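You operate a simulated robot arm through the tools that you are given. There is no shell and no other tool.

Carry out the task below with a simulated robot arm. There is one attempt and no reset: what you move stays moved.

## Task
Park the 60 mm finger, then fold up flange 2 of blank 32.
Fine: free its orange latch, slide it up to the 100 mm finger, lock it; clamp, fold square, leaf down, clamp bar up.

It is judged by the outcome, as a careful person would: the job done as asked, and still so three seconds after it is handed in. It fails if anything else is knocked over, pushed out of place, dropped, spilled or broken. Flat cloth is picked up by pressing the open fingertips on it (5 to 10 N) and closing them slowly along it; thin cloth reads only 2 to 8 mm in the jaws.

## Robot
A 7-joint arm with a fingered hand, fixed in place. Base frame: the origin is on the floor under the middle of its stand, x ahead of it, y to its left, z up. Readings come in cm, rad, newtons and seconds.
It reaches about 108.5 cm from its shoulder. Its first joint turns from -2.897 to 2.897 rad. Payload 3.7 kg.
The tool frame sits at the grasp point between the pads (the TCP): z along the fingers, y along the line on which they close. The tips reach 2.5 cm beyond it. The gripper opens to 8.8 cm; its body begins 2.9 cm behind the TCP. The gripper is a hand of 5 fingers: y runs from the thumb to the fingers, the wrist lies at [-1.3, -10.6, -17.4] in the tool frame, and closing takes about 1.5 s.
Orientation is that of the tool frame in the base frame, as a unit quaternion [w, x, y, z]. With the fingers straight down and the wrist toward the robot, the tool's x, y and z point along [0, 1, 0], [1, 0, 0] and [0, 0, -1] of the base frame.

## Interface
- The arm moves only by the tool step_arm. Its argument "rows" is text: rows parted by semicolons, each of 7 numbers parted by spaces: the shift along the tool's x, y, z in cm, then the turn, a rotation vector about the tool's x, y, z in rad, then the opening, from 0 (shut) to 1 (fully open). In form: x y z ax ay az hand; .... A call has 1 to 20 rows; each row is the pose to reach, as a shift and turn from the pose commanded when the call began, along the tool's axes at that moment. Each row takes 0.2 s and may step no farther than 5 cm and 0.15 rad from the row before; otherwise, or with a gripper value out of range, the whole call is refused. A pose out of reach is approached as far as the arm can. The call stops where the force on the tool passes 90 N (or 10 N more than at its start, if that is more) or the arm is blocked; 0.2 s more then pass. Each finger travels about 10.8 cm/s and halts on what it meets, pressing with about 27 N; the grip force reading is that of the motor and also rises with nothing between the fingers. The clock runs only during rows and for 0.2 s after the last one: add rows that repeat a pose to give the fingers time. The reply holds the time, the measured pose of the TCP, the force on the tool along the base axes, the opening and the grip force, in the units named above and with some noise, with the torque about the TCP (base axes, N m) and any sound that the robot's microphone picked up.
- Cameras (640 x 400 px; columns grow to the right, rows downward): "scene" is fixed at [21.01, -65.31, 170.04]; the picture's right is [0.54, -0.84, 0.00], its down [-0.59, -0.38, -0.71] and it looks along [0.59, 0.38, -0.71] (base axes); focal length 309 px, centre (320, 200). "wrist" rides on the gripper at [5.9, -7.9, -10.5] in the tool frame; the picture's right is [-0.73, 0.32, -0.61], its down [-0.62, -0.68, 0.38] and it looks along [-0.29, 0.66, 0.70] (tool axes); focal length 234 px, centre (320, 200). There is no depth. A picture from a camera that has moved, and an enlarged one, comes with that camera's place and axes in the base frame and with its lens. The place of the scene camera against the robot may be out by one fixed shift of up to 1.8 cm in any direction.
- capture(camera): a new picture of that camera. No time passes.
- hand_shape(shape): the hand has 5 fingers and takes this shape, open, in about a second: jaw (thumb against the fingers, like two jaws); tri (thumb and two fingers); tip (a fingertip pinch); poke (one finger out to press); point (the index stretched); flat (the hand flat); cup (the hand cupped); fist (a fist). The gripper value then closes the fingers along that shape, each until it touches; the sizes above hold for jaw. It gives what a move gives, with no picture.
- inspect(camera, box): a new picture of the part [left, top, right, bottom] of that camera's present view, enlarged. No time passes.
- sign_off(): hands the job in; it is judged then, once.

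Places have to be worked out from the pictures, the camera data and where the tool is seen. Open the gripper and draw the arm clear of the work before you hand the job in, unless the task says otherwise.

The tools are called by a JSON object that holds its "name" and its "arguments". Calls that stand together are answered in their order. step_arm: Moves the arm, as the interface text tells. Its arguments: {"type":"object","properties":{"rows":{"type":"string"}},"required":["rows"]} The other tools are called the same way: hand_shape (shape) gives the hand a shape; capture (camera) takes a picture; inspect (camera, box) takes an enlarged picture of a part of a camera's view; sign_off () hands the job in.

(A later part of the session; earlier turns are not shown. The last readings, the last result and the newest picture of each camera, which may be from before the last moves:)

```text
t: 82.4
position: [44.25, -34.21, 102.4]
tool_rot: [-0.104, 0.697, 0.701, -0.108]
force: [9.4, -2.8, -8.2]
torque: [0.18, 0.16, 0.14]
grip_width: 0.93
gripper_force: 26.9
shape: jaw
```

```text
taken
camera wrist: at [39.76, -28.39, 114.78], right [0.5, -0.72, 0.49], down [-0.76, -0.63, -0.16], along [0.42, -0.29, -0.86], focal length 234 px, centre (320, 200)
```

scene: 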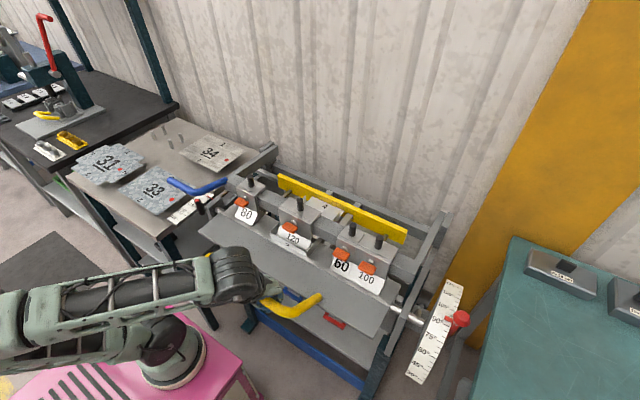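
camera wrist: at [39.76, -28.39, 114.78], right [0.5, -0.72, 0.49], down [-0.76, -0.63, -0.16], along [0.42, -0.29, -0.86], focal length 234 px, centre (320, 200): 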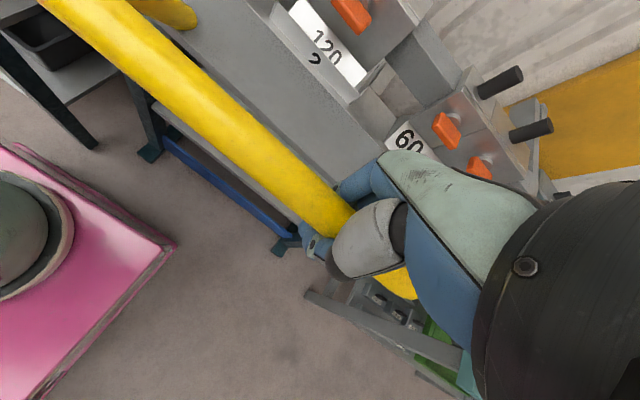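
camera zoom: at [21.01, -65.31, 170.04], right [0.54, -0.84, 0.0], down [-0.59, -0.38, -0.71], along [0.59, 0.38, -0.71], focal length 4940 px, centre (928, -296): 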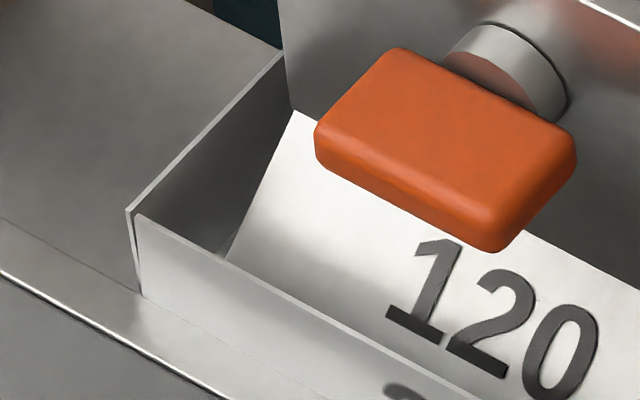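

Averaging both ends, the flange is now about 5° past vertical under load, matching the 95° stop. I nudge very slightly to confirm stop contact.

{"name": "step_arm", "arguments": {"rows": "0 0.05 -0.2 0 0 0 0; 0 0.1 -0.4 0 0 0 0; 0 0.1 -0.4 0 0 0 0"}}

{"name": "inspect", "arguments": {"camera": "scene", "box": [298, 240, 322, 262]}}

{"name": "inspect", "arguments": {"camera": "scene", "box": [270, 220, 294, 242]}}

```text
t: 83.2
position: [44.32, -34.3, 102.75]
tool_rot: [-0.105, 0.696, 0.702, -0.108]
force: [10.3, -1.0, -9.4]
torque: [0.19, 0.16, 0.14]
grip_width: 0.92
gripper_force: 27.0
shape: jaw
```

```text
16.00 times, centred on (310, 251) of scene
camera zoom: at [21.01, -65.31, 170.04], right [0.54, -0.84, 0.0], down [-0.59, -0.38, -0.71], along [0.59, 0.38, -0.71], focal length 4940 px, centre (480, -616)
```

zoom: 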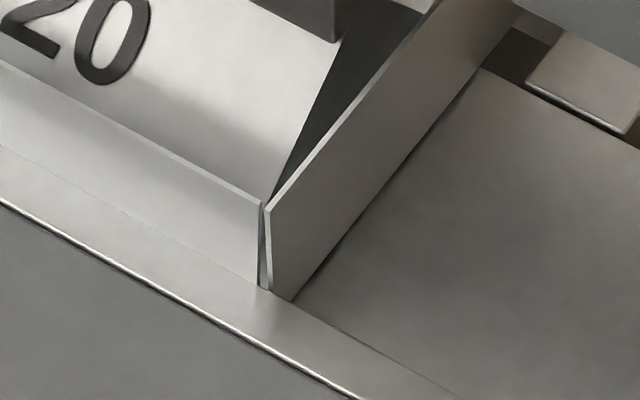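

```text
16.00 times, centred on (282, 231) of scene
camera zoom: at [21.01, -65.31, 170.04], right [0.54, -0.84, 0.0], down [-0.59, -0.38, -0.71], along [0.59, 0.38, -0.71], focal length 4940 px, centre (928, -296)
```

zoom: 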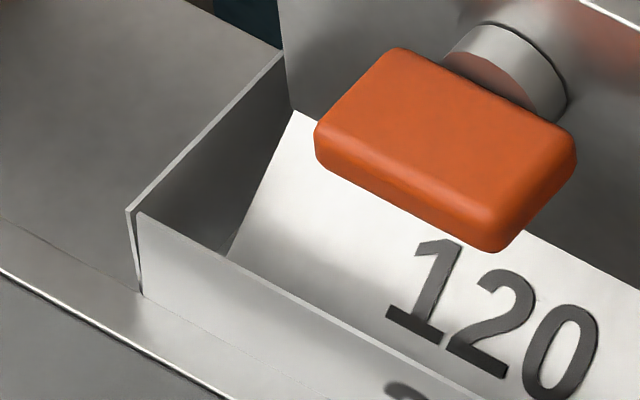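

No hard stop is felt yet at an estimated 96°. Rather than over-fold blindly, I ease the leaf back about 12° and look at the flange's angle after springback.

{"name": "step_arm", "arguments": {"rows": "0 -0.2 0.9 0 0 0 0; 0 -0.37 1.8 0 0 0 0; 0 -0.52 2.73 0 0 0 0; 0 -0.64 3.9 0 0 0 0; 0 -0.74 5.11 0 0 0 0; 0 -0.74 5.11 0 0 0 0"}}

{"name": "inspect", "arguments": {"camera": "scene", "box": [298, 240, 322, 262]}}

{"name": "inspect", "arguments": {"camera": "scene", "box": [270, 220, 294, 242]}}

```text
t: 84.6
position: [42.08, -34.42, 98.09]
tool_rot: [-0.105, 0.697, 0.701, -0.109]
force: [2.4, 0.2, 0.0]
torque: [0.0, 0.02, 0.04]
grip_width: 0.9
gripper_force: 26.3
shape: jaw
```

```text
16.00 times, centred on (310, 251) of scene
camera zoom: at [21.01, -65.31, 170.04], right [0.54, -0.84, 0.0], down [-0.59, -0.38, -0.71], along [0.59, 0.38, -0.71], focal length 4940 px, centre (480, -616)
```

zoom: 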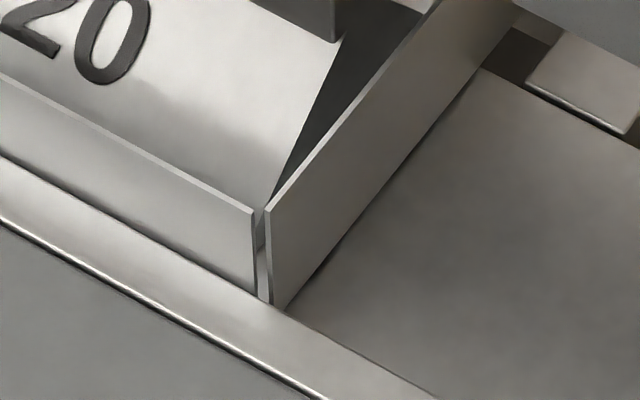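

```text
16.00 times, centred on (282, 231) of scene
camera zoom: at [21.01, -65.31, 170.04], right [0.54, -0.84, 0.0], down [-0.59, -0.38, -0.71], along [0.59, 0.38, -0.71], focal length 4940 px, centre (928, -296)
```

zoom: 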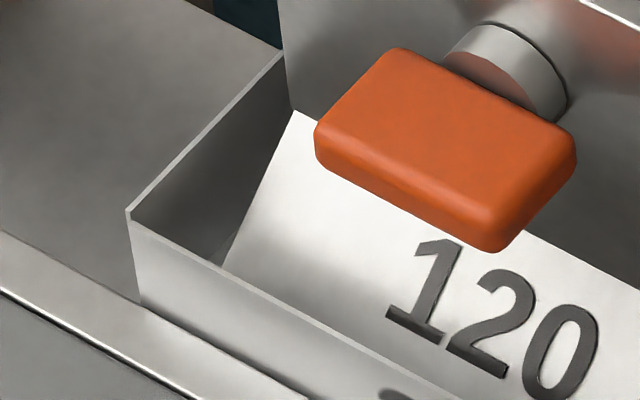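

After springback, edge measurements on both sides average about 90° (right −0.7°, left +1.5°), so the flange is square. Now I lower the leaf back down along the same arc.

{"name": "step_arm", "arguments": {"rows": "0 -0.23 1.19 0 0 0 0; 0 -0.13 3.2 0 0 0 0; 0 0.15 5.18 0 0 0 0; 0 0.6 7.14 0 0 0 0; 0 1.22 9.04 0 0 0 0; 0 2 10.89 0 0 0 0; 0 2.94 12.66 0 0 0 0; 0 4.04 14.35 0 0 0 0; 0 5.27 15.93 0 0 0 0; 0 6.64 17.4 0 0 0 0; 0 6.64 17.4 0 0 0 0"}}

{"name": "inspect", "arguments": {"camera": "scene", "box": [210, 180, 450, 350]}}

{"name": "inspect", "arguments": {"camera": "scene", "box": [298, 240, 322, 262]}}

```text
t: 86.3
position: [40.89, -34.49, 84.75]
tool_rot: [-0.109, 0.696, 0.701, -0.109]
force: [-13.3, -0.5, -2.8]
torque: [0.04, -0.49, 0.03]
grip_width: 0.99
gripper_force: 26.8
shape: jaw
stopped in row 8: the force on the tool passed its limit at 99 N (the readings are from after the stop); the commanded pose is now the measured one
```

```text
2.35 times, centred on (330, 265) of scene
camera zoom: at [21.01, -65.31, 170.04], right [0.54, -0.84, 0.0], down [-0.59, -0.38, -0.71], along [0.59, 0.38, -0.71], focal length 726 px, centre (296, 47)
```

zoom: 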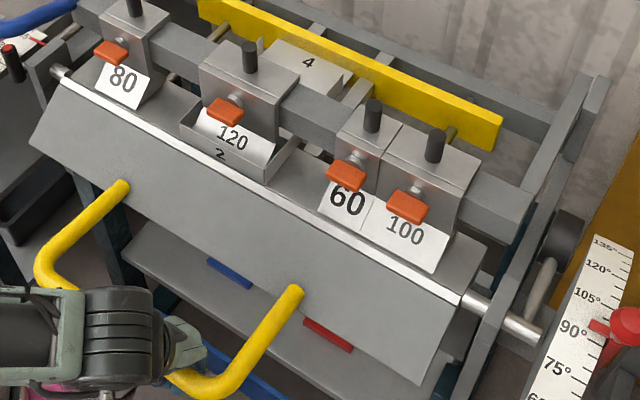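

```text
16.00 times, centred on (310, 251) of scene
camera zoom: at [21.01, -65.31, 170.04], right [0.54, -0.84, 0.0], down [-0.59, -0.38, -0.71], along [0.59, 0.38, -0.71], focal length 4940 px, centre (480, -616)
```

zoom: 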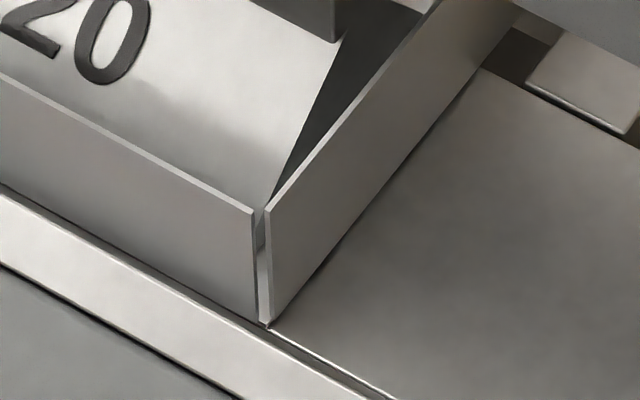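

The flange stays square as the leaf goes down. The move stopped on a brief 99 N spike, probably because I was moving twice as fast as on the way up. I continue slower, following the arc.

{"name": "step_arm", "arguments": {"rows": "0 0.32 0.33 0 0 0 0; 0 0.64 0.66 0 0 0 0; 0 1.09 1.33 0 0 0 0; 0 1.69 2.13 0 0 0 0; 0 2.33 2.91 0 0 0 0; 0 3 3.66 0 0 0 0; 0 3.7 4.38 0 0 0 0; 0 3.7 4.38 0 0 0 0"}}

{"name": "inspect", "arguments": {"camera": "scene", "box": [210, 180, 450, 350]}}

```text
t: 88.1
position: [42.74, -34.32, 79.47]
tool_rot: [-0.11, 0.696, 0.701, -0.109]
force: [-79.3, -1.5, -24.7]
torque: [-0.01, -2.91, 0.1]
grip_width: 1.46
gripper_force: 27.0
shape: jaw
```

```text
2.35 times, centred on (330, 265) of scene
camera zoom: at [21.01, -65.31, 170.04], right [0.54, -0.84, 0.0], down [-0.59, -0.38, -0.71], along [0.59, 0.38, -0.71], focal length 726 px, centre (296, 47)
```

zoom: 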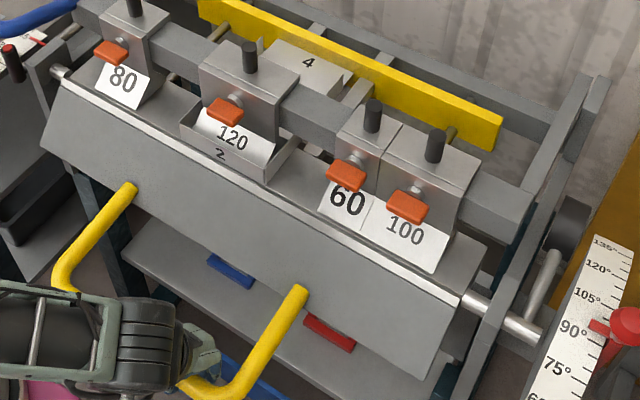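

A strong outward pull of about 80 N shows my path is inside the bar's true arc, because the bar has shifted within the hand. I relax outward by about 1 cm.

{"name": "step_arm", "arguments": {"rows": "0 -0.4 0.35 0 0 0 0; 0 -0.8 0.7 0 0 0 0; 0 -0.8 0.7 0 0 0 0"}}

{"name": "capture", "arguments": {"camera": "wrist"}}

{"name": "inspect", "arguments": {"camera": "scene", "box": [210, 260, 350, 350]}}

```text
t: 88.9
position: [42.19, -34.53, 79.13]
tool_rot: [-0.107, 0.696, 0.702, -0.109]
force: [-9.7, 5.4, -1.7]
torque: [-0.12, -0.32, -0.02]
grip_width: 0.97
gripper_force: 27.1
shape: jaw
```

```text
taken
camera wrist: at [37.79, -28.68, 91.52], right [0.5, -0.72, 0.48], down [-0.76, -0.63, -0.16], along [0.42, -0.29, -0.86], focal length 234 px, centre (320, 200)
```

wrist: 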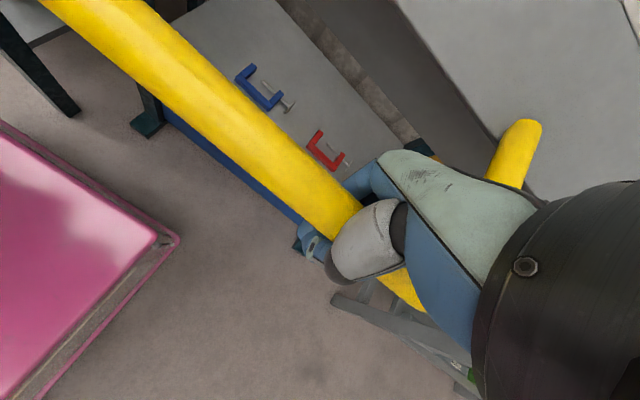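

```text
4.44 times, centred on (280, 305) of scene
camera zoom: at [21.01, -65.31, 170.04], right [0.54, -0.84, 0.0], down [-0.59, -0.38, -0.71], along [0.59, 0.38, -0.71], focal length 1372 px, centre (498, -267)
```

zoom: 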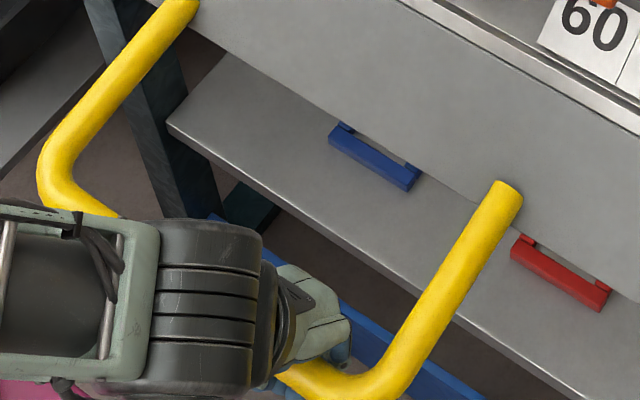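

The forces relaxed. I refit the arc for pushing down, with the bar against the palm (centre about (63.1, 88.3), r≈22.7), and continue with small steps.

{"name": "step_arm", "arguments": {"rows": "0 0.34 0.31 0 0 0 0; 0 0.68 0.63 0 0 0 0; 0 1.24 1.19 0 0 0 0; 0 1.96 1.88 0 0 0 0; 0 1.96 1.88 0 0 0 0"}}

{"name": "inspect", "arguments": {"camera": "scene", "box": [210, 180, 450, 350]}}

```text
t: 90.1
position: [43.31, -34.39, 76.61]
tool_rot: [-0.109, 0.696, 0.702, -0.109]
force: [-22.4, -0.4, -8.2]
torque: [0.01, -0.77, 0.07]
grip_width: 1.0
gripper_force: 26.8
shape: jaw
```

```text
2.35 times, centred on (330, 265) of scene
camera zoom: at [21.01, -65.31, 170.04], right [0.54, -0.84, 0.0], down [-0.59, -0.38, -0.71], along [0.59, 0.38, -0.71], focal length 726 px, centre (296, 47)
```

zoom: 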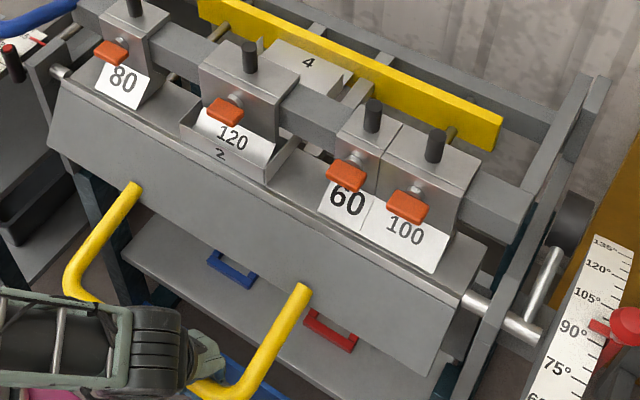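

Good, with moderate force. I continue with the path shifted slightly outward.

{"name": "step_arm", "arguments": {"rows": "0 0.25 0.45 0 0 0 0; 0 0.56 0.87 0 0 0 0; 0 1.34 1.51 0 0 0 0; 0 2.17 2.09 0 0 0 0; 0 3 2.64 0 0 0 0; 0 3 2.64 0 0 0 0"}}

{"name": "inspect", "arguments": {"camera": "scene", "box": [210, 180, 450, 350]}}

```text
t: 91.5
position: [45.38, -34.42, 73.21]
tool_rot: [-0.109, 0.696, 0.702, -0.109]
force: [-14.0, 0.9, -7.6]
torque: [-0.06, -0.49, 0.02]
grip_width: 1.0
gripper_force: 27.2
shape: jaw
```

```text
2.35 times, centred on (330, 265) of scene
camera zoom: at [21.01, -65.31, 170.04], right [0.54, -0.84, 0.0], down [-0.59, -0.38, -0.71], along [0.59, 0.38, -0.71], focal length 726 px, centre (296, 47)
```

zoom: 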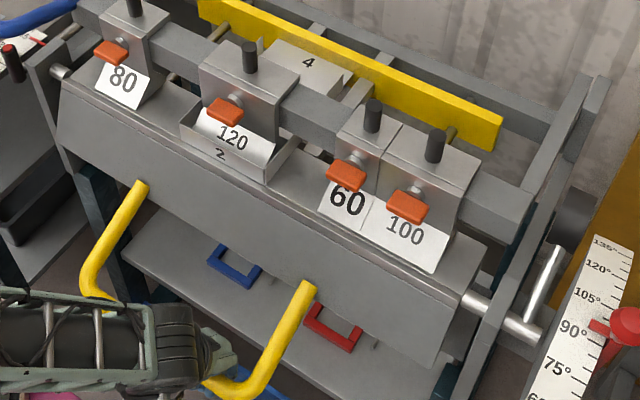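

Steady. I continue toward fully down.

{"name": "step_arm", "arguments": {"rows": "0 0.4 0.32 0 0 0 0; 0 0.79 0.64 0 0 0 0; 0 1.69 1.13 0 0 0 0; 0 2.6 1.56 0 0 0 0; 0 3.52 1.96 0 0 0 0; 0 3.52 1.96 0 0 0 0"}}

{"name": "inspect", "arguments": {"camera": "scene", "box": [210, 180, 450, 350]}}

```text
t: 92.9
position: [48.04, -34.17, 70.26]
tool_rot: [-0.11, 0.696, 0.701, -0.109]
force: [-21.8, -3.9, -19.1]
torque: [0.09, -0.75, 0.02]
grip_width: 1.02
gripper_force: 27.1
shape: jaw
```

```text
2.35 times, centred on (330, 265) of scene
camera zoom: at [21.01, -65.31, 170.04], right [0.54, -0.84, 0.0], down [-0.59, -0.38, -0.71], along [0.59, 0.38, -0.71], focal length 726 px, centre (296, 47)
```

zoom: 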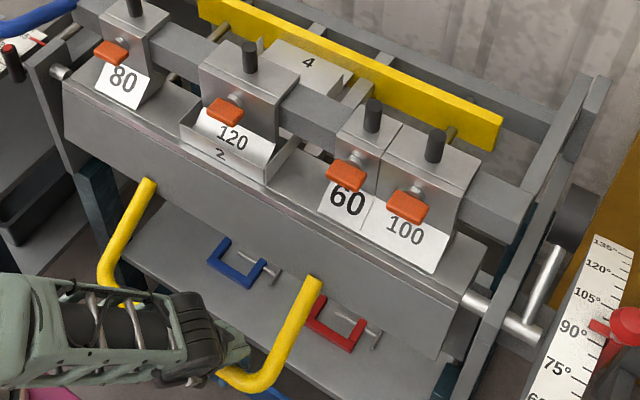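

Nearly down. I continue with small outward-adjusted steps.

{"name": "step_arm", "arguments": {"rows": "0 0.4 0.4 0 0 0 0; 0 0.82 0.74 0 0 0 0; 0 1.79 1.06 0 0 0 0; 0 2.78 1.34 0 0 0 0; 0 2.78 1.34 0 0 0 0"}}

{"name": "inspect", "arguments": {"camera": "scene", "box": [210, 180, 450, 350]}}

```text
t: 94.1
position: [50.39, -34.33, 68.22]
tool_rot: [-0.11, 0.696, 0.701, -0.109]
force: [-10.9, 1.4, -11.2]
torque: [-0.04, -0.36, -0.03]
grip_width: 0.94
gripper_force: 27.0
shape: jaw
```

```text
2.35 times, centred on (330, 265) of scene
camera zoom: at [21.01, -65.31, 170.04], right [0.54, -0.84, 0.0], down [-0.59, -0.38, -0.71], along [0.59, 0.38, -0.71], focal length 726 px, centre (296, 47)
```

zoom: 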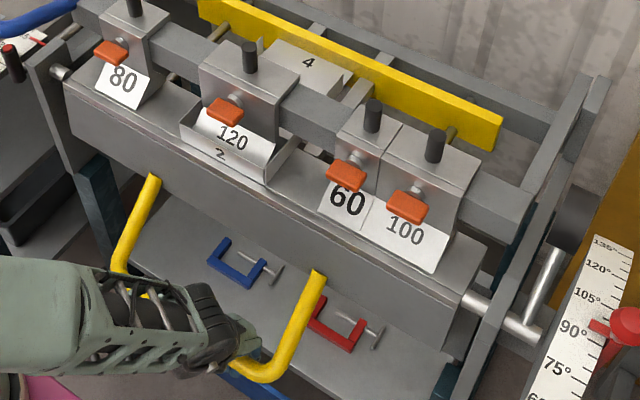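

I finish the last few degrees gently, watching for the rest stop.

{"name": "step_arm", "arguments": {"rows": "0 0.4 0.15 0 0 0 0; 0 0.78 0.29 0 0 0 0; 0 1.2 0.38 0 0 0 0; 0 1.59 0.46 0 0 0 0; 0 1.59 0.46 0 0 0 0"}}

{"name": "inspect", "arguments": {"camera": "scene", "box": [210, 180, 450, 350]}}

```text
t: 95.3
position: [51.79, -34.46, 67.3]
tool_rot: [-0.109, 0.696, 0.702, -0.109]
force: [-7.8, 1.0, -8.5]
torque: [-0.08, -0.3, -0.02]
grip_width: 0.93
gripper_force: 27.2
shape: jaw
```

```text
2.35 times, centred on (330, 265) of scene
camera zoom: at [21.01, -65.31, 170.04], right [0.54, -0.84, 0.0], down [-0.59, -0.38, -0.71], along [0.59, 0.38, -0.71], focal length 726 px, centre (296, 47)
```

zoom: 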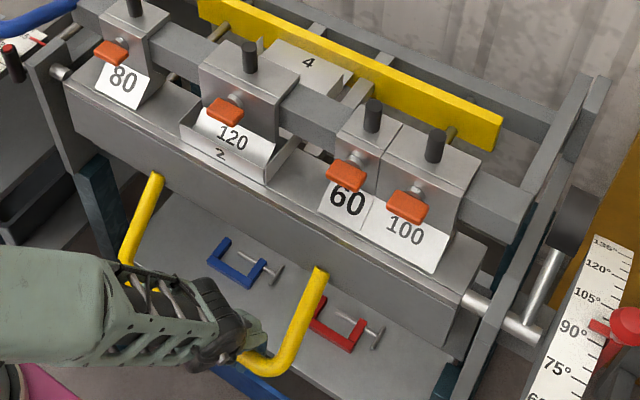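

The handle is back at its original image position. I press a touch more to make sure the leaf rests on its stop.

{"name": "step_arm", "arguments": {"rows": "0 0.3 0.1 0 0 0 0; 0 0.6 0.2 0 0 0 0; 0 0.6 0.2 0 0 0 0"}}

{"name": "inspect", "arguments": {"camera": "scene", "box": [190, 220, 480, 400]}}

```text
t: 96.1
position: [52.38, -34.22, 66.76]
tool_rot: [-0.11, 0.696, 0.701, -0.109]
force: [-5.3, 0.1, -4.8]
torque: [0.0, -0.16, -0.01]
grip_width: 0.94
gripper_force: 26.9
shape: jaw
```

```text
2.21 times, centred on (335, 310) of scene
camera zoom: at [21.01, -65.31, 170.04], right [0.54, -0.84, 0.0], down [-0.59, -0.38, -0.71], along [0.59, 0.38, -0.71], focal length 681 px, centre (287, -43)
```

zoom: 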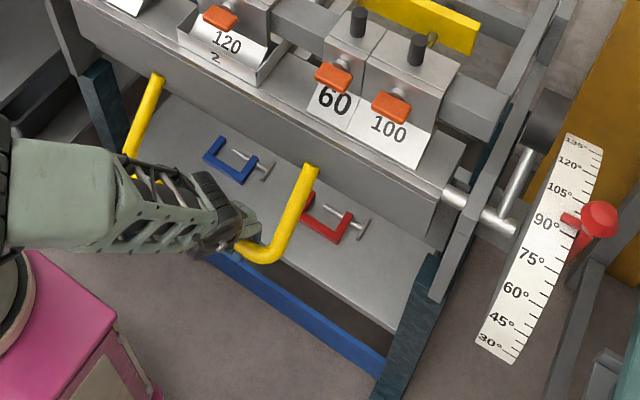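

The handle and counterweight match the starting picture. One more small press to check for the stop.

{"name": "step_arm", "arguments": {"rows": "0 0.25 0.05 0 0 0 0; 0 0.5 0.1 0 0 0 0; 0 0.5 0.1 0 0 0 0"}}

{"name": "inspect", "arguments": {"camera": "scene", "box": [190, 220, 480, 400]}}

```text
t: 96.9
position: [52.74, -34.31, 66.67]
tool_rot: [-0.11, 0.695, 0.702, -0.109]
force: [-11.2, -1.3, -4.9]
torque: [0.02, -0.34, 0.02]
grip_width: 0.95
gripper_force: 27.2
shape: jaw
```

```text
2.21 times, centred on (335, 310) of scene
camera zoom: at [21.01, -65.31, 170.04], right [0.54, -0.84, 0.0], down [-0.59, -0.38, -0.71], along [0.59, 0.38, -0.71], focal length 681 px, centre (287, -43)
```

zoom: 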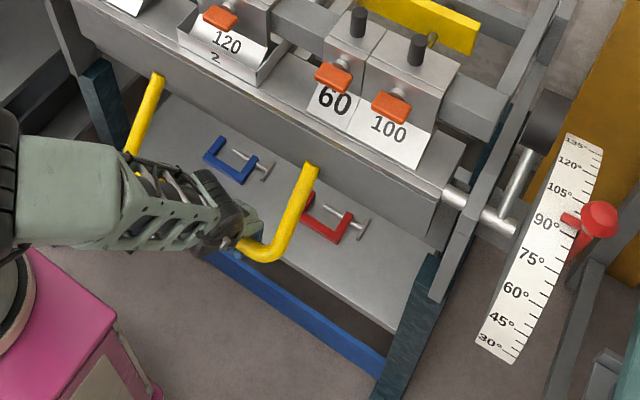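

The leaf is down on its rest. I open the hand and withdraw upward, clear of the handle.

{"name": "step_arm", "arguments": {"rows": "0 -0.3 -0.1 0 0 0 0.2; 0 -0.4 -0.2 0 0 0 0.4; 0 -0.4 -0.2 0 0 0 0.65; 0 -0.4 -0.2 0 0 0 0.65; 0 -0.4 -0.2 0 0 0 0.65; 0 -0.4 -3 0 0 0 0.65; 0 -0.6 -6 0 0 0 0.65; 0 -1 -9 0 0 0 0.65; 0 -3 -12 0 0 0 0.65; 0 -5 -15 0 0 0 0.65; 0 -5 -15 0 0 0 0.65"}}

{"name": "capture", "arguments": {"camera": "scene"}}

{"name": "inspect", "arguments": {"camera": "scene", "box": [190, 220, 480, 400]}}

{"name": "capture", "arguments": {"camera": "wrist"}}

```text
t: 99.3
position: [52.58, -34.43, 82.47]
tool_rot: [-0.109, 0.696, 0.701, -0.108]
force: [-0.7, -0.1, -1.1]
torque: [0.01, 0.0, -0.03]
grip_width: 5.7
gripper_force: 0.1
shape: jaw
```

```text
taken
```

scene: 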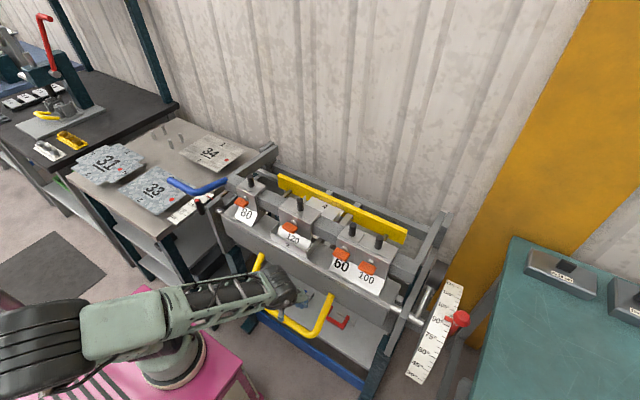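

```text
2.21 times, centred on (335, 310) of scene
camera zoom: at [21.01, -65.31, 170.04], right [0.54, -0.84, 0.0], down [-0.59, -0.38, -0.71], along [0.59, 0.38, -0.71], focal length 681 px, centre (287, -43)
```

zoom: 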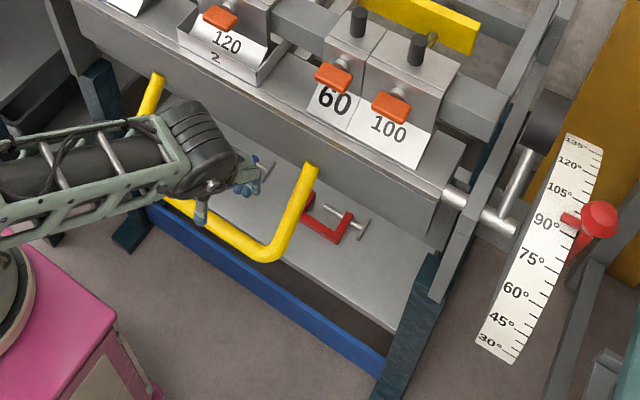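

```text
taken
camera wrist: at [48.28, -28.58, 94.87], right [0.5, -0.72, 0.48], down [-0.76, -0.63, -0.16], along [0.42, -0.28, -0.86], focal length 234 px, centre (320, 200)
```

wrist: 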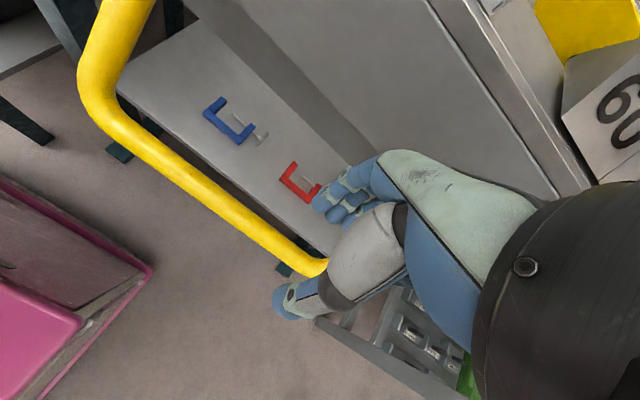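

The leaf is down and the hand is clear. Before unclamping I re-check the flange angle from the fixed camera.

{"name": "inspect", "arguments": {"camera": "scene", "box": [298, 240, 322, 262]}}

{"name": "inspect", "arguments": {"camera": "scene", "box": [270, 220, 294, 242]}}

{"name": "inspect", "arguments": {"camera": "scene", "box": [264, 210, 334, 270]}}

```text
16.00 times, centred on (310, 251) of scene
camera zoom: at [21.01, -65.31, 170.04], right [0.54, -0.84, 0.0], down [-0.59, -0.38, -0.71], along [0.59, 0.38, -0.71], focal length 4940 px, centre (480, -616)
```

zoom: 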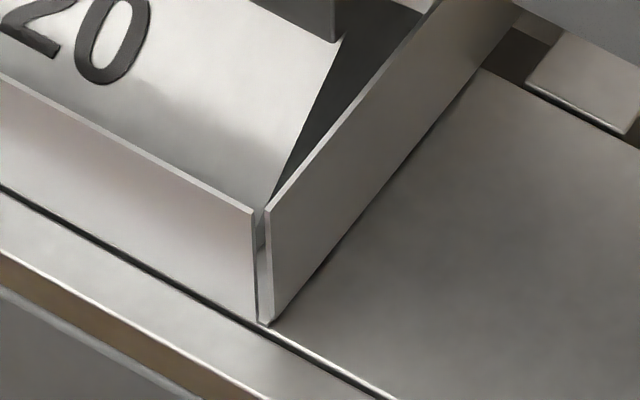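

```text
16.00 times, centred on (282, 231) of scene
camera zoom: at [21.01, -65.31, 170.04], right [0.54, -0.84, 0.0], down [-0.59, -0.38, -0.71], along [0.59, 0.38, -0.71], focal length 4940 px, centre (928, -296)
```

zoom: 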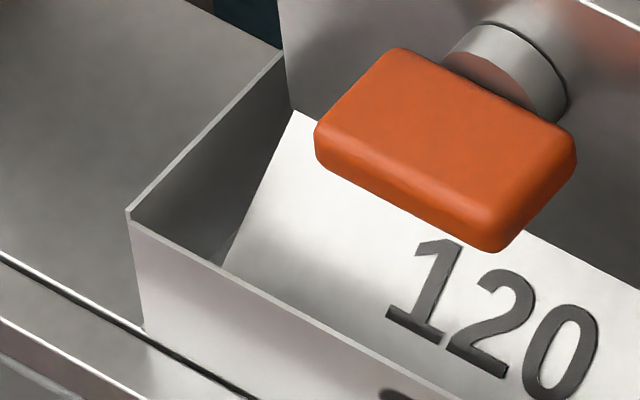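

```text
6.67 times, centred on (299, 240) of scene
camera zoom: at [21.01, -65.31, 170.04], right [0.54, -0.84, 0.0], down [-0.59, -0.38, -0.71], along [0.59, 0.38, -0.71], focal length 2058 px, centre (460, -67)
```

zoom: 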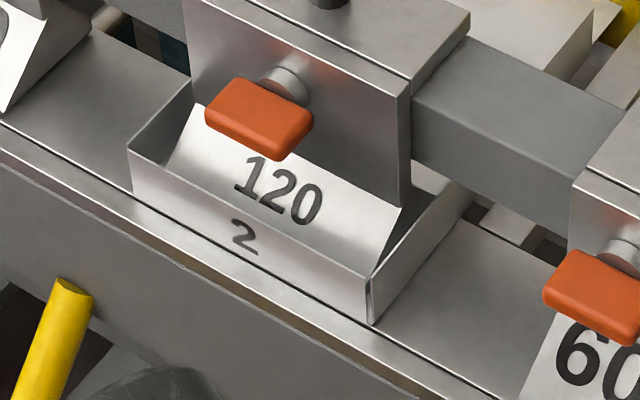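

The right edge reads about 0.1° and the left about 1.7° past vertical, so the flange is square within about a degree. Now I go back toward the clamp lever, first up and away from the handle.

{"name": "step_arm", "arguments": {"rows": "0.5 -2.5 -3 -0.03 0 0 0.8; 1.5 -5 -6 -0.1 0 0 0.9; 2.5 -7.5 -9 -0.2 0 0 0.9; 3.5 -10 -11.7 -0.3 0 0 0.9; 4.4 -12.5 -14.4 -0.41 0 0 0.9; 4.4 -12.5 -14.4 -0.41 0 0 0.9"}}

{"name": "capture", "arguments": {"camera": "wrist"}}

```text
t: 100.7
position: [45.01, -30.11, 100.06]
tool_rot: [0.036, 0.704, 0.709, 0.036]
force: [1.0, -0.1, 0.1]
torque: [-0.01, 0.03, -0.04]
grip_width: 7.91
gripper_force: 0.1
shape: jaw
```

```text
taken
camera wrist: at [36.1, -24.31, 109.61], right [0.27, -0.72, 0.64], down [-0.63, -0.63, -0.45], along [0.73, -0.28, -0.63], focal length 234 px, centre (320, 200)
```

wrist: 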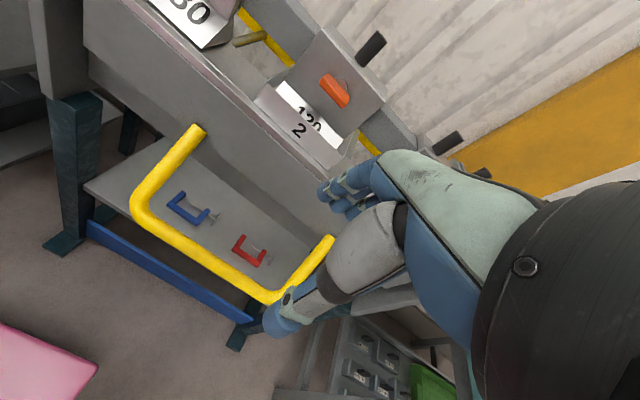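

Clear. I swing back to the left, tilting the hand as before, to stand off in front of the lowered lever.

{"name": "step_arm", "arguments": {"rows": "0.5 0.3 -2 -0.05 0 0 0.9; 4.5 0.5 -4 -0.1 0 0 0.9; 9 0.7 -5.5 -0.17 0 0 0.9; 13.5 0.9 -7 -0.24 0 0 0.9; 18 1.1 -7.86 -0.31 0 0 0.9; 22.5 1.3 -7.86 -0.38 0 0 0.9; 27 1.5 -7.86 -0.45 0 0 0.9; 31.5 1.6 -7.86 -0.52 0 0 0.9; 36 1.7 -7.86 -0.58 0 0 0.9; 40 1.8 -7.86 -0.6 0 0 0.9; 43.1 1.81 -7.86 -0.6 0 0 0.9; 43.1 1.81 -7.86 -0.6 0 0 0.9"}}

{"name": "capture", "arguments": {"camera": "wrist"}}

{"name": "capture", "arguments": {"camera": "scene"}}

```text
t: 103.3
position: [45.74, 13.28, 108.01]
tool_rot: [0.241, 0.661, 0.666, 0.245]
force: [-0.4, 0.1, -0.1]
torque: [0.0, -0.01, -0.04]
grip_width: 7.88
gripper_force: 0.0
shape: jaw
```

```text
taken
camera wrist: at [32.87, 18.85, 110.93], right [-0.14, -0.73, 0.67], down [-0.27, -0.62, -0.73], along [0.95, -0.28, -0.11], focal length 234 px, centre (320, 200)
```

wrist: 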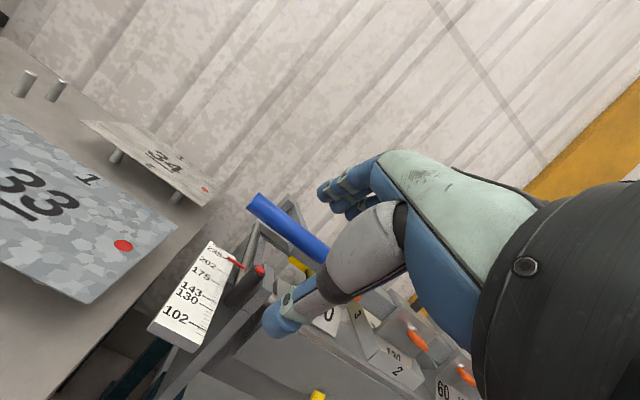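

```text
taken
```

scene: 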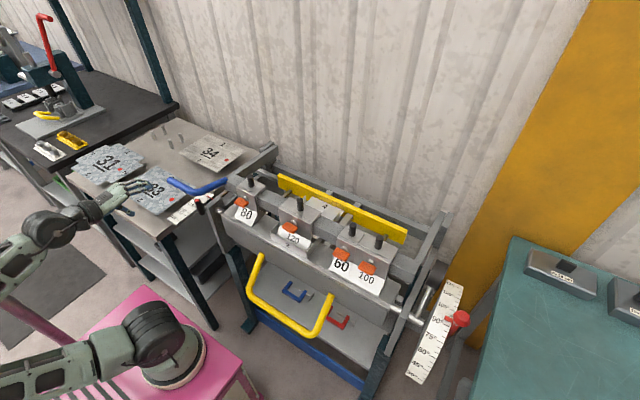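

The lowered grip tube is at about (58.7, 6–16.6, 103). I approach it with the open hand as before.

{"name": "step_arm", "arguments": {"rows": "0 3.3 0 0 0 0 0.9; 0 6.65 0 0 0 0 0.9; 0 6.65 3.5 0 0 0 0.9; 0 6.65 7 0 0 0 0.9; 0 6.65 10 0 0 0 0.9; 0 6.65 12 0 0 0 0.9; 0 6.65 13.2 0 0 0 0.9; 0 6.65 13.2 0 0 0 0.9"}}

{"name": "capture", "arguments": {"camera": "wrist"}}

{"name": "inspect", "arguments": {"camera": "scene", "box": [130, 140, 270, 230]}}

```text
t: 105.1
position: [59.27, 13.28, 102.18]
tool_rot: [0.242, 0.662, 0.666, 0.244]
force: [0.0, -0.6, 0.5]
torque: [0.0, -0.01, 0.01]
grip_width: 7.9
gripper_force: 0.0
shape: jaw
```

```text
taken
camera wrist: at [46.4, 18.97, 105.09], right [-0.14, -0.73, 0.67], down [-0.27, -0.62, -0.73], along [0.95, -0.28, -0.11], focal length 234 px, centre (320, 200)
```

wrist: 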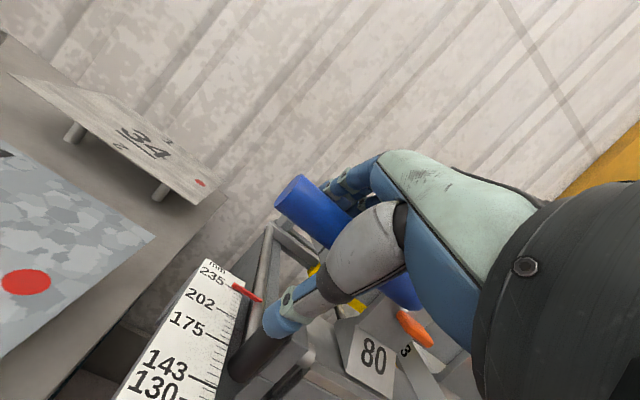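

```text
4.44 times, centred on (200, 185) of scene
camera zoom: at [21.01, -65.31, 170.04], right [0.54, -0.84, 0.0], down [-0.59, -0.38, -0.71], along [0.59, 0.38, -0.71], focal length 1372 px, centre (853, 267)
```

zoom: 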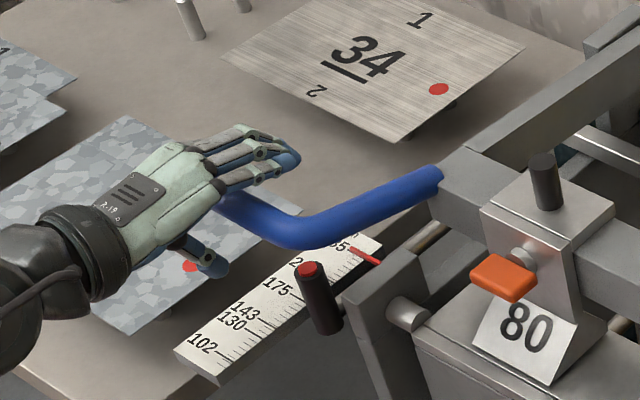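

The tube is in the open hand and the knob is clear of the thumb. I close firmly on it.

{"name": "step_arm", "arguments": {"rows": "0 0 0 0 0 0 0.6; 0 0 0 0 0 0 0.4; 0 0 0 0 0 0 0.2; 0 0 0 0 0 0 0; 0 0 0 0 0 0 0; 0 0 0 0 0 0 0; 0 0 0 0 0 0 0"}}

{"name": "inspect", "arguments": {"camera": "scene", "box": [130, 140, 270, 230]}}

```text
t: 106.7
position: [59.23, 13.21, 102.03]
tool_rot: [0.241, 0.662, 0.667, 0.244]
force: [4.7, -0.1, -6.5]
torque: [-0.12, -0.04, 0.14]
grip_width: 0.58
gripper_force: 27.0
shape: jaw
```

```text
4.44 times, centred on (200, 185) of scene
camera zoom: at [21.01, -65.31, 170.04], right [0.54, -0.84, 0.0], down [-0.59, -0.38, -0.71], along [0.59, 0.38, -0.71], focal length 1372 px, centre (853, 267)
```

zoom: 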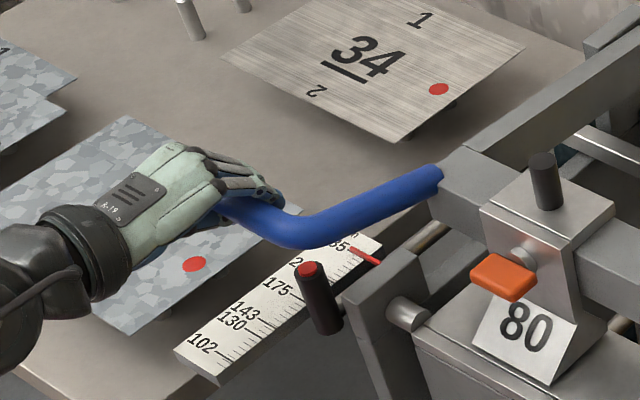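

The grip is good. I start lifting the lever gently, about 1.5 cm, to see if the clamp releases freely.

{"name": "step_arm", "arguments": {"rows": "0 0.4 -0.3 0 0 0 0; 0 0.8 -0.55 0 0 0 0; 0 1.2 -0.85 0 0 0 0; 0 1.2 -0.85 0 0 0 0"}}

{"name": "inspect", "arguments": {"camera": "scene", "box": [230, 160, 380, 270]}}

```text
t: 107.7
position: [59.58, 13.22, 103.65]
tool_rot: [0.24, 0.662, 0.667, 0.244]
force: [-3.1, -1.1, -5.3]
torque: [-0.09, 0.0, 0.12]
grip_width: 0.62
gripper_force: 26.8
shape: jaw
```

```text
3.64 times, centred on (305, 215) of scene
camera zoom: at [21.01, -65.31, 170.04], right [0.54, -0.84, 0.0], down [-0.59, -0.38, -0.71], along [0.59, 0.38, -0.71], focal length 1123 px, centre (374, 146)
```

zoom: 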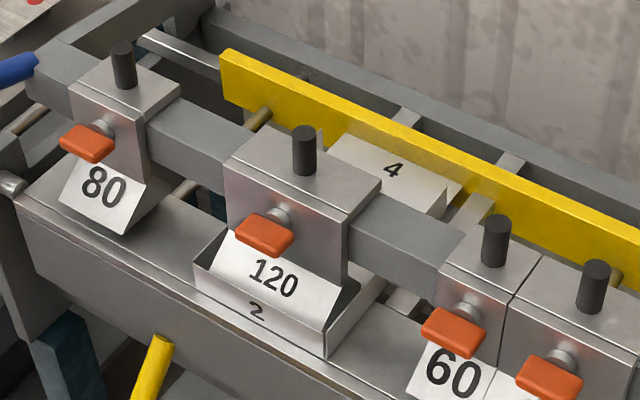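

The clamp opens freely. The finger's nose swings very slightly forward as it rises, so I go slowly and watch that it doesn't catch the folded flange.

{"name": "inspect", "arguments": {"camera": "scene", "box": [264, 210, 334, 270]}}

{"name": "step_arm", "arguments": {"rows": "0 0.35 -0.25 0 0 0 0; 0 0.7 -0.45 0 0 0 0; 0 1.1 -0.7 0 0 0 0; 0 1.1 -0.7 0 0 0 0"}}

{"name": "inspect", "arguments": {"camera": "scene", "box": [264, 210, 334, 270]}}

```text
6.67 times, centred on (299, 240) of scene
camera zoom: at [21.01, -65.31, 170.04], right [0.54, -0.84, 0.0], down [-0.59, -0.38, -0.71], along [0.59, 0.38, -0.71], focal length 2058 px, centre (460, -67)
```

zoom: 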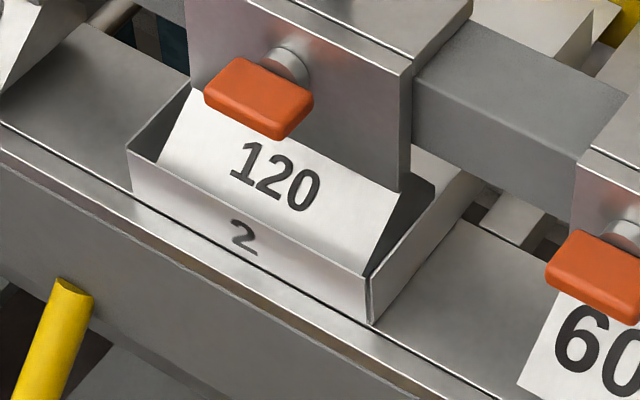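

```text
t: 108.7
position: [60.16, 13.11, 104.9]
tool_rot: [0.242, 0.662, 0.666, 0.244]
force: [-4.6, -2.7, -1.5]
torque: [-0.03, 0.04, 0.1]
grip_width: 0.64
gripper_force: 27.1
shape: jaw
```

```text
6.67 times, centred on (299, 240) of scene
camera zoom: at [21.01, -65.31, 170.04], right [0.54, -0.84, 0.0], down [-0.59, -0.38, -0.71], along [0.59, 0.38, -0.71], focal length 2058 px, centre (460, -67)
```

zoom: 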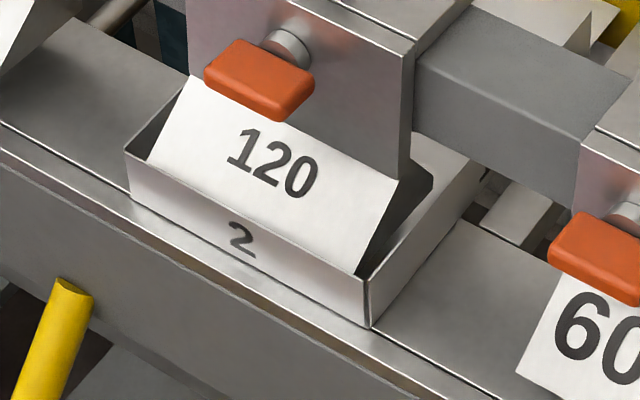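

The nose nudged the tray forward by a couple of millimetres, as its arc predicts. The tray still sits flat, so I continue slowly until the nose clears the flange top.

{"name": "step_arm", "arguments": {"rows": "0 0.35 -0.22 0 0 0 0; 0 0.7 -0.43 0 0 0 0; 0 1.1 -0.65 0 0 0 0; 0 1.1 -0.65 0 0 0 0"}}

{"name": "inspect", "arguments": {"camera": "scene", "box": [264, 210, 334, 270]}}

```text
t: 109.7
position: [60.3, 13.28, 106.07]
tool_rot: [0.242, 0.662, 0.666, 0.245]
force: [-4.0, 0.1, -0.5]
torque: [-0.08, 0.03, 0.07]
grip_width: 0.64
gripper_force: 27.0
shape: jaw
```

```text
6.67 times, centred on (299, 240) of scene
camera zoom: at [21.01, -65.31, 170.04], right [0.54, -0.84, 0.0], down [-0.59, -0.38, -0.71], along [0.59, 0.38, -0.71], focal length 2058 px, centre (460, -67)
```

zoom: 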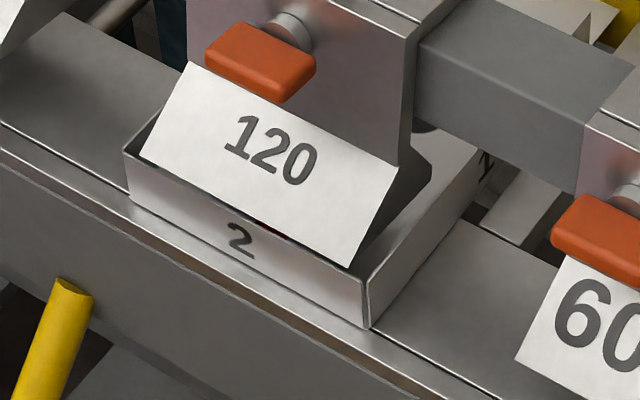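

The nose is passing over the flange top and the tray remains flat and square. I continue raising.

{"name": "step_arm", "arguments": {"rows": "0 0.4 -0.22 0 0 0 0; 0 0.8 -0.43 0 0 0 0; 0 1.2 -0.65 0 0 0 0; 0 1.65 -0.85 0 0 0 0; 0 1.65 -0.85 0 0 0 0"}}

{"name": "inspect", "arguments": {"camera": "scene", "box": [264, 210, 334, 270]}}

```text
t: 110.9
position: [61.09, 13.2, 107.75]
tool_rot: [0.241, 0.661, 0.667, 0.244]
force: [-4.3, 0.1, 0.8]
torque: [-0.12, -0.08, 0.05]
grip_width: 0.61
gripper_force: 27.2
shape: jaw
```

```text
6.67 times, centred on (299, 240) of scene
camera zoom: at [21.01, -65.31, 170.04], right [0.54, -0.84, 0.0], down [-0.59, -0.38, -0.71], along [0.59, 0.38, -0.71], focal length 2058 px, centre (460, -67)
```

zoom: 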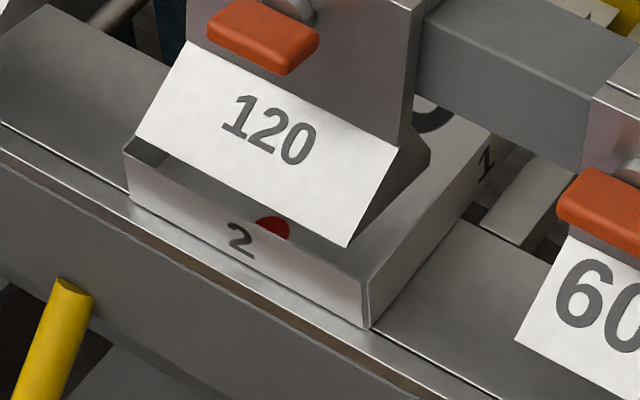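

The nose is well clear of the tray. I continue raising the clamp bar along its arc.

{"name": "step_arm", "arguments": {"rows": "0 0.93 -0.55 0 0 0 0; 0 1.88 -1.04 0 0 0 0; 0 3.19 -1.64 0 0 0 0; 0 4.51 -2.2 0 0 0 0; 0 5.86 -2.71 0 0 0 0; 0 7.56 -3.29 0 0 0 0; 0 9.29 -3.78 0 0 0 0; 0 9.29 -3.78 0 0 0 0"}}

{"name": "capture", "arguments": {"camera": "scene"}}

```text
t: 112.7
position: [65.94, 13.33, 116.6]
tool_rot: [0.24, 0.661, 0.668, 0.245]
force: [10.3, -1.8, -8.3]
torque: [0.08, 0.25, 0.3]
grip_width: 0.57
gripper_force: 27.1
shape: jaw
```

```text
taken
```

scene: 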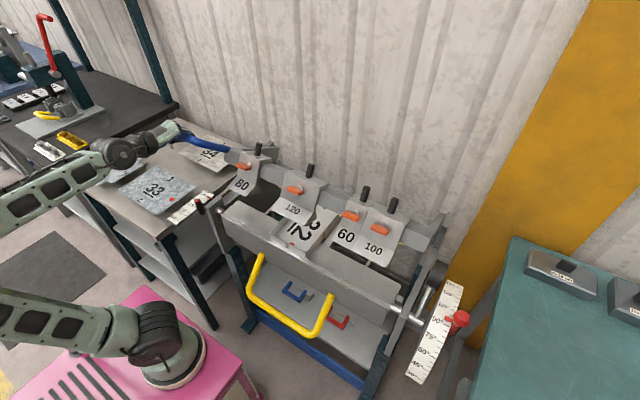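

Rising well. I continue along the upper part of the arc, easing the hand's tilt back.

{"name": "step_arm", "arguments": {"rows": "0 0.9 -0.06 0 0 0 0; 0 1.81 -0.13 0.02 0 0 0; 0 2.7 -0.3 0.03 0 0 0; 0 3.56 -0.47 0.04 0 0 0; 0 4.45 -0.6 0.05 0 0 0; 0 5.33 -0.73 0.06 0 0 0; 0 6.2 -0.83 0.07 0 0 0; 0 7.1 -0.93 0.08 0 0 0; 0 8 -0.98 0.09 0 0 0; 0 8.88 -1.03 0.1 0 0 0; 0 8.88 -1.03 0.1 0 0 0"}}

{"name": "inspect", "arguments": {"camera": "scene", "box": [160, 70, 480, 260]}}

```text
t: 115.1
position: [72.01, 13.23, 123.16]
tool_rot: [0.207, 0.673, 0.678, 0.209]
force: [8.9, 0.2, -11.6]
torque: [0.15, 0.26, 0.31]
grip_width: 0.58
gripper_force: 27.1
shape: jaw
```

```text
2.00 times, centred on (320, 165) of scene
camera zoom: at [21.01, -65.31, 170.04], right [0.54, -0.84, 0.0], down [-0.59, -0.38, -0.71], along [0.59, 0.38, -0.71], focal length 618 px, centre (320, 270)
```

zoom: 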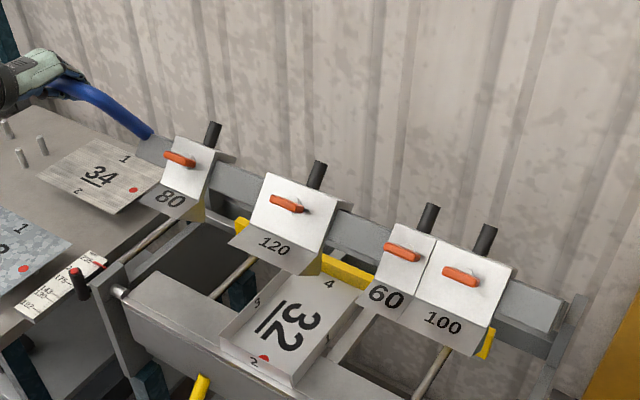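

Good: the folded tray is clearly visible and untouched. I continue toward the top position.

{"name": "step_arm", "arguments": {"rows": "0 0.78 -0.15 0 0 0 0; 0 1.55 -0.31 0.01 0 0 0; 0 2.44 -0.38 0.02 0 0 0; 0 3.33 -0.46 0.03 0 0 0; 0 4.22 -0.49 0.04 0 0 0; 0 5.11 -0.52 0.05 0 0 0; 0 6 -0.51 0.06 0 0 0; 0 6.89 -0.5 0.07 0 0 0; 0 7.8 -0.46 0.08 0 0 0; 0 7.8 -0.46 0.08 0 0 0"}}

{"name": "inspect", "arguments": {"camera": "scene", "box": [160, 50, 480, 250]}}

```text
t: 117.3
position: [78.28, 13.28, 127.67]
tool_rot: [0.18, 0.681, 0.686, 0.182]
force: [18.7, -2.1, -34.8]
torque: [0.27, 0.4, 0.33]
grip_width: 0.61
gripper_force: 27.0
shape: jaw
```

```text
2.00 times, centred on (320, 150) of scene
camera zoom: at [21.01, -65.31, 170.04], right [0.54, -0.84, 0.0], down [-0.59, -0.38, -0.71], along [0.59, 0.38, -0.71], focal length 618 px, centre (320, 300)
```

zoom: 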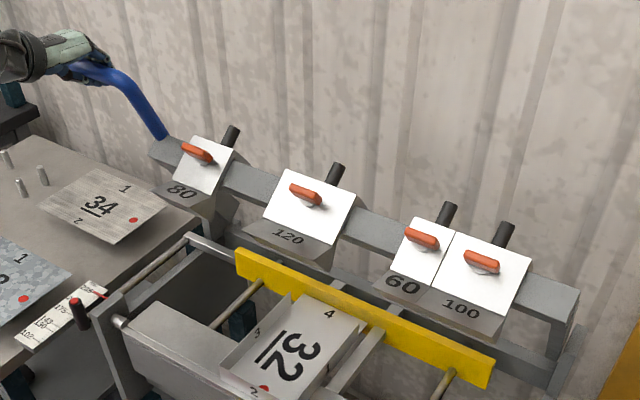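

The beam is nearly up, and the inward pull says I'm slightly outside the true arc. I correct inward and continue.

{"name": "step_arm", "arguments": {"rows": "0 0.3 0.3 0 0 0 0; 0 0.8 0.41 0 0 0 0; 0 1.68 0.42 0 0 0 0; 0 2.57 0.45 0 0 0 0; 0 2.57 0.45 0 0 0 0"}}

{"name": "inspect", "arguments": {"camera": "scene", "box": [190, 60, 480, 240]}}

```text
t: 118.5
position: [80.64, 13.23, 128.78]
tool_rot: [0.18, 0.681, 0.686, 0.182]
force: [11.5, -3.7, -25.3]
torque: [0.29, 0.39, 0.3]
grip_width: 0.58
gripper_force: 26.8
shape: jaw
```

```text
2.21 times, centred on (335, 150) of scene
camera zoom: at [21.01, -65.31, 170.04], right [0.54, -0.84, 0.0], down [-0.59, -0.38, -0.71], along [0.59, 0.38, -0.71], focal length 681 px, centre (287, 310)
```

zoom: 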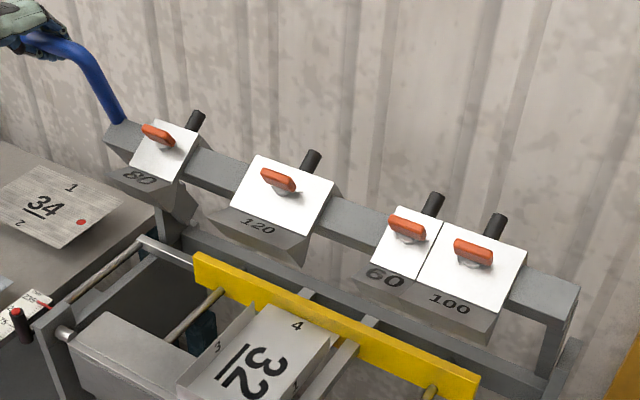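

The beam is almost exactly at its initial position, within a few pixels. I give it the last fraction to its top stop.

{"name": "step_arm", "arguments": {"rows": "0 0.35 0.15 0 0 0 0; 0 0.7 0.25 0 0 0 0; 0 0.7 0.25 0 0 0 0"}}

{"name": "inspect", "arguments": {"camera": "scene", "box": [190, 60, 480, 240]}}

```text
t: 119.3
position: [81.32, 13.27, 128.9]
tool_rot: [0.181, 0.681, 0.686, 0.184]
force: [9.2, -5.5, -17.0]
torque: [0.17, 0.32, 0.31]
grip_width: 0.6
gripper_force: 26.8
shape: jaw
```

```text
2.21 times, centred on (335, 150) of scene
camera zoom: at [21.01, -65.31, 170.04], right [0.54, -0.84, 0.0], down [-0.59, -0.38, -0.71], along [0.59, 0.38, -0.71], focal length 681 px, centre (287, 310)
```

zoom: 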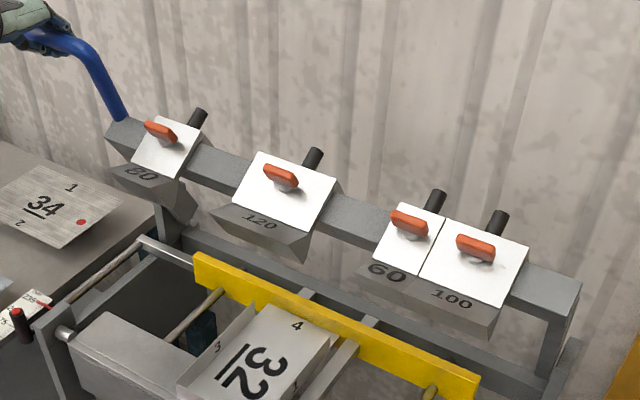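

It matches the initial position. A small extra nudge confirms whether it's against its top stop.

{"name": "step_arm", "arguments": {"rows": "0 0.2 0.15 0 0 0 0; 0 0.45 0.25 0 0 0 0; 0 0.45 0.25 0 0 0 0"}}

{"name": "inspect", "arguments": {"camera": "scene", "box": [190, 60, 480, 240]}}

```text
t: 120.1
position: [81.63, 13.44, 129.19]
tool_rot: [0.181, 0.68, 0.686, 0.184]
force: [-18.4, -5.8, -9.9]
torque: [0.02, 0.02, 0.12]
grip_width: 0.72
gripper_force: 26.9
shape: jaw
```

```text
2.21 times, centred on (335, 150) of scene
camera zoom: at [21.01, -65.31, 170.04], right [0.54, -0.84, 0.0], down [-0.59, -0.38, -0.71], along [0.59, 0.38, -0.71], focal length 681 px, centre (287, 310)
```

zoom: 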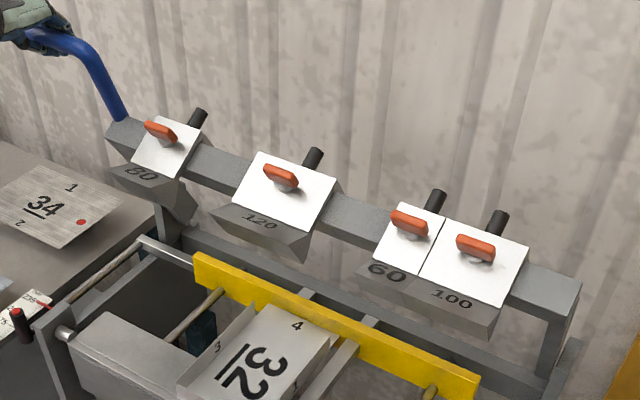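

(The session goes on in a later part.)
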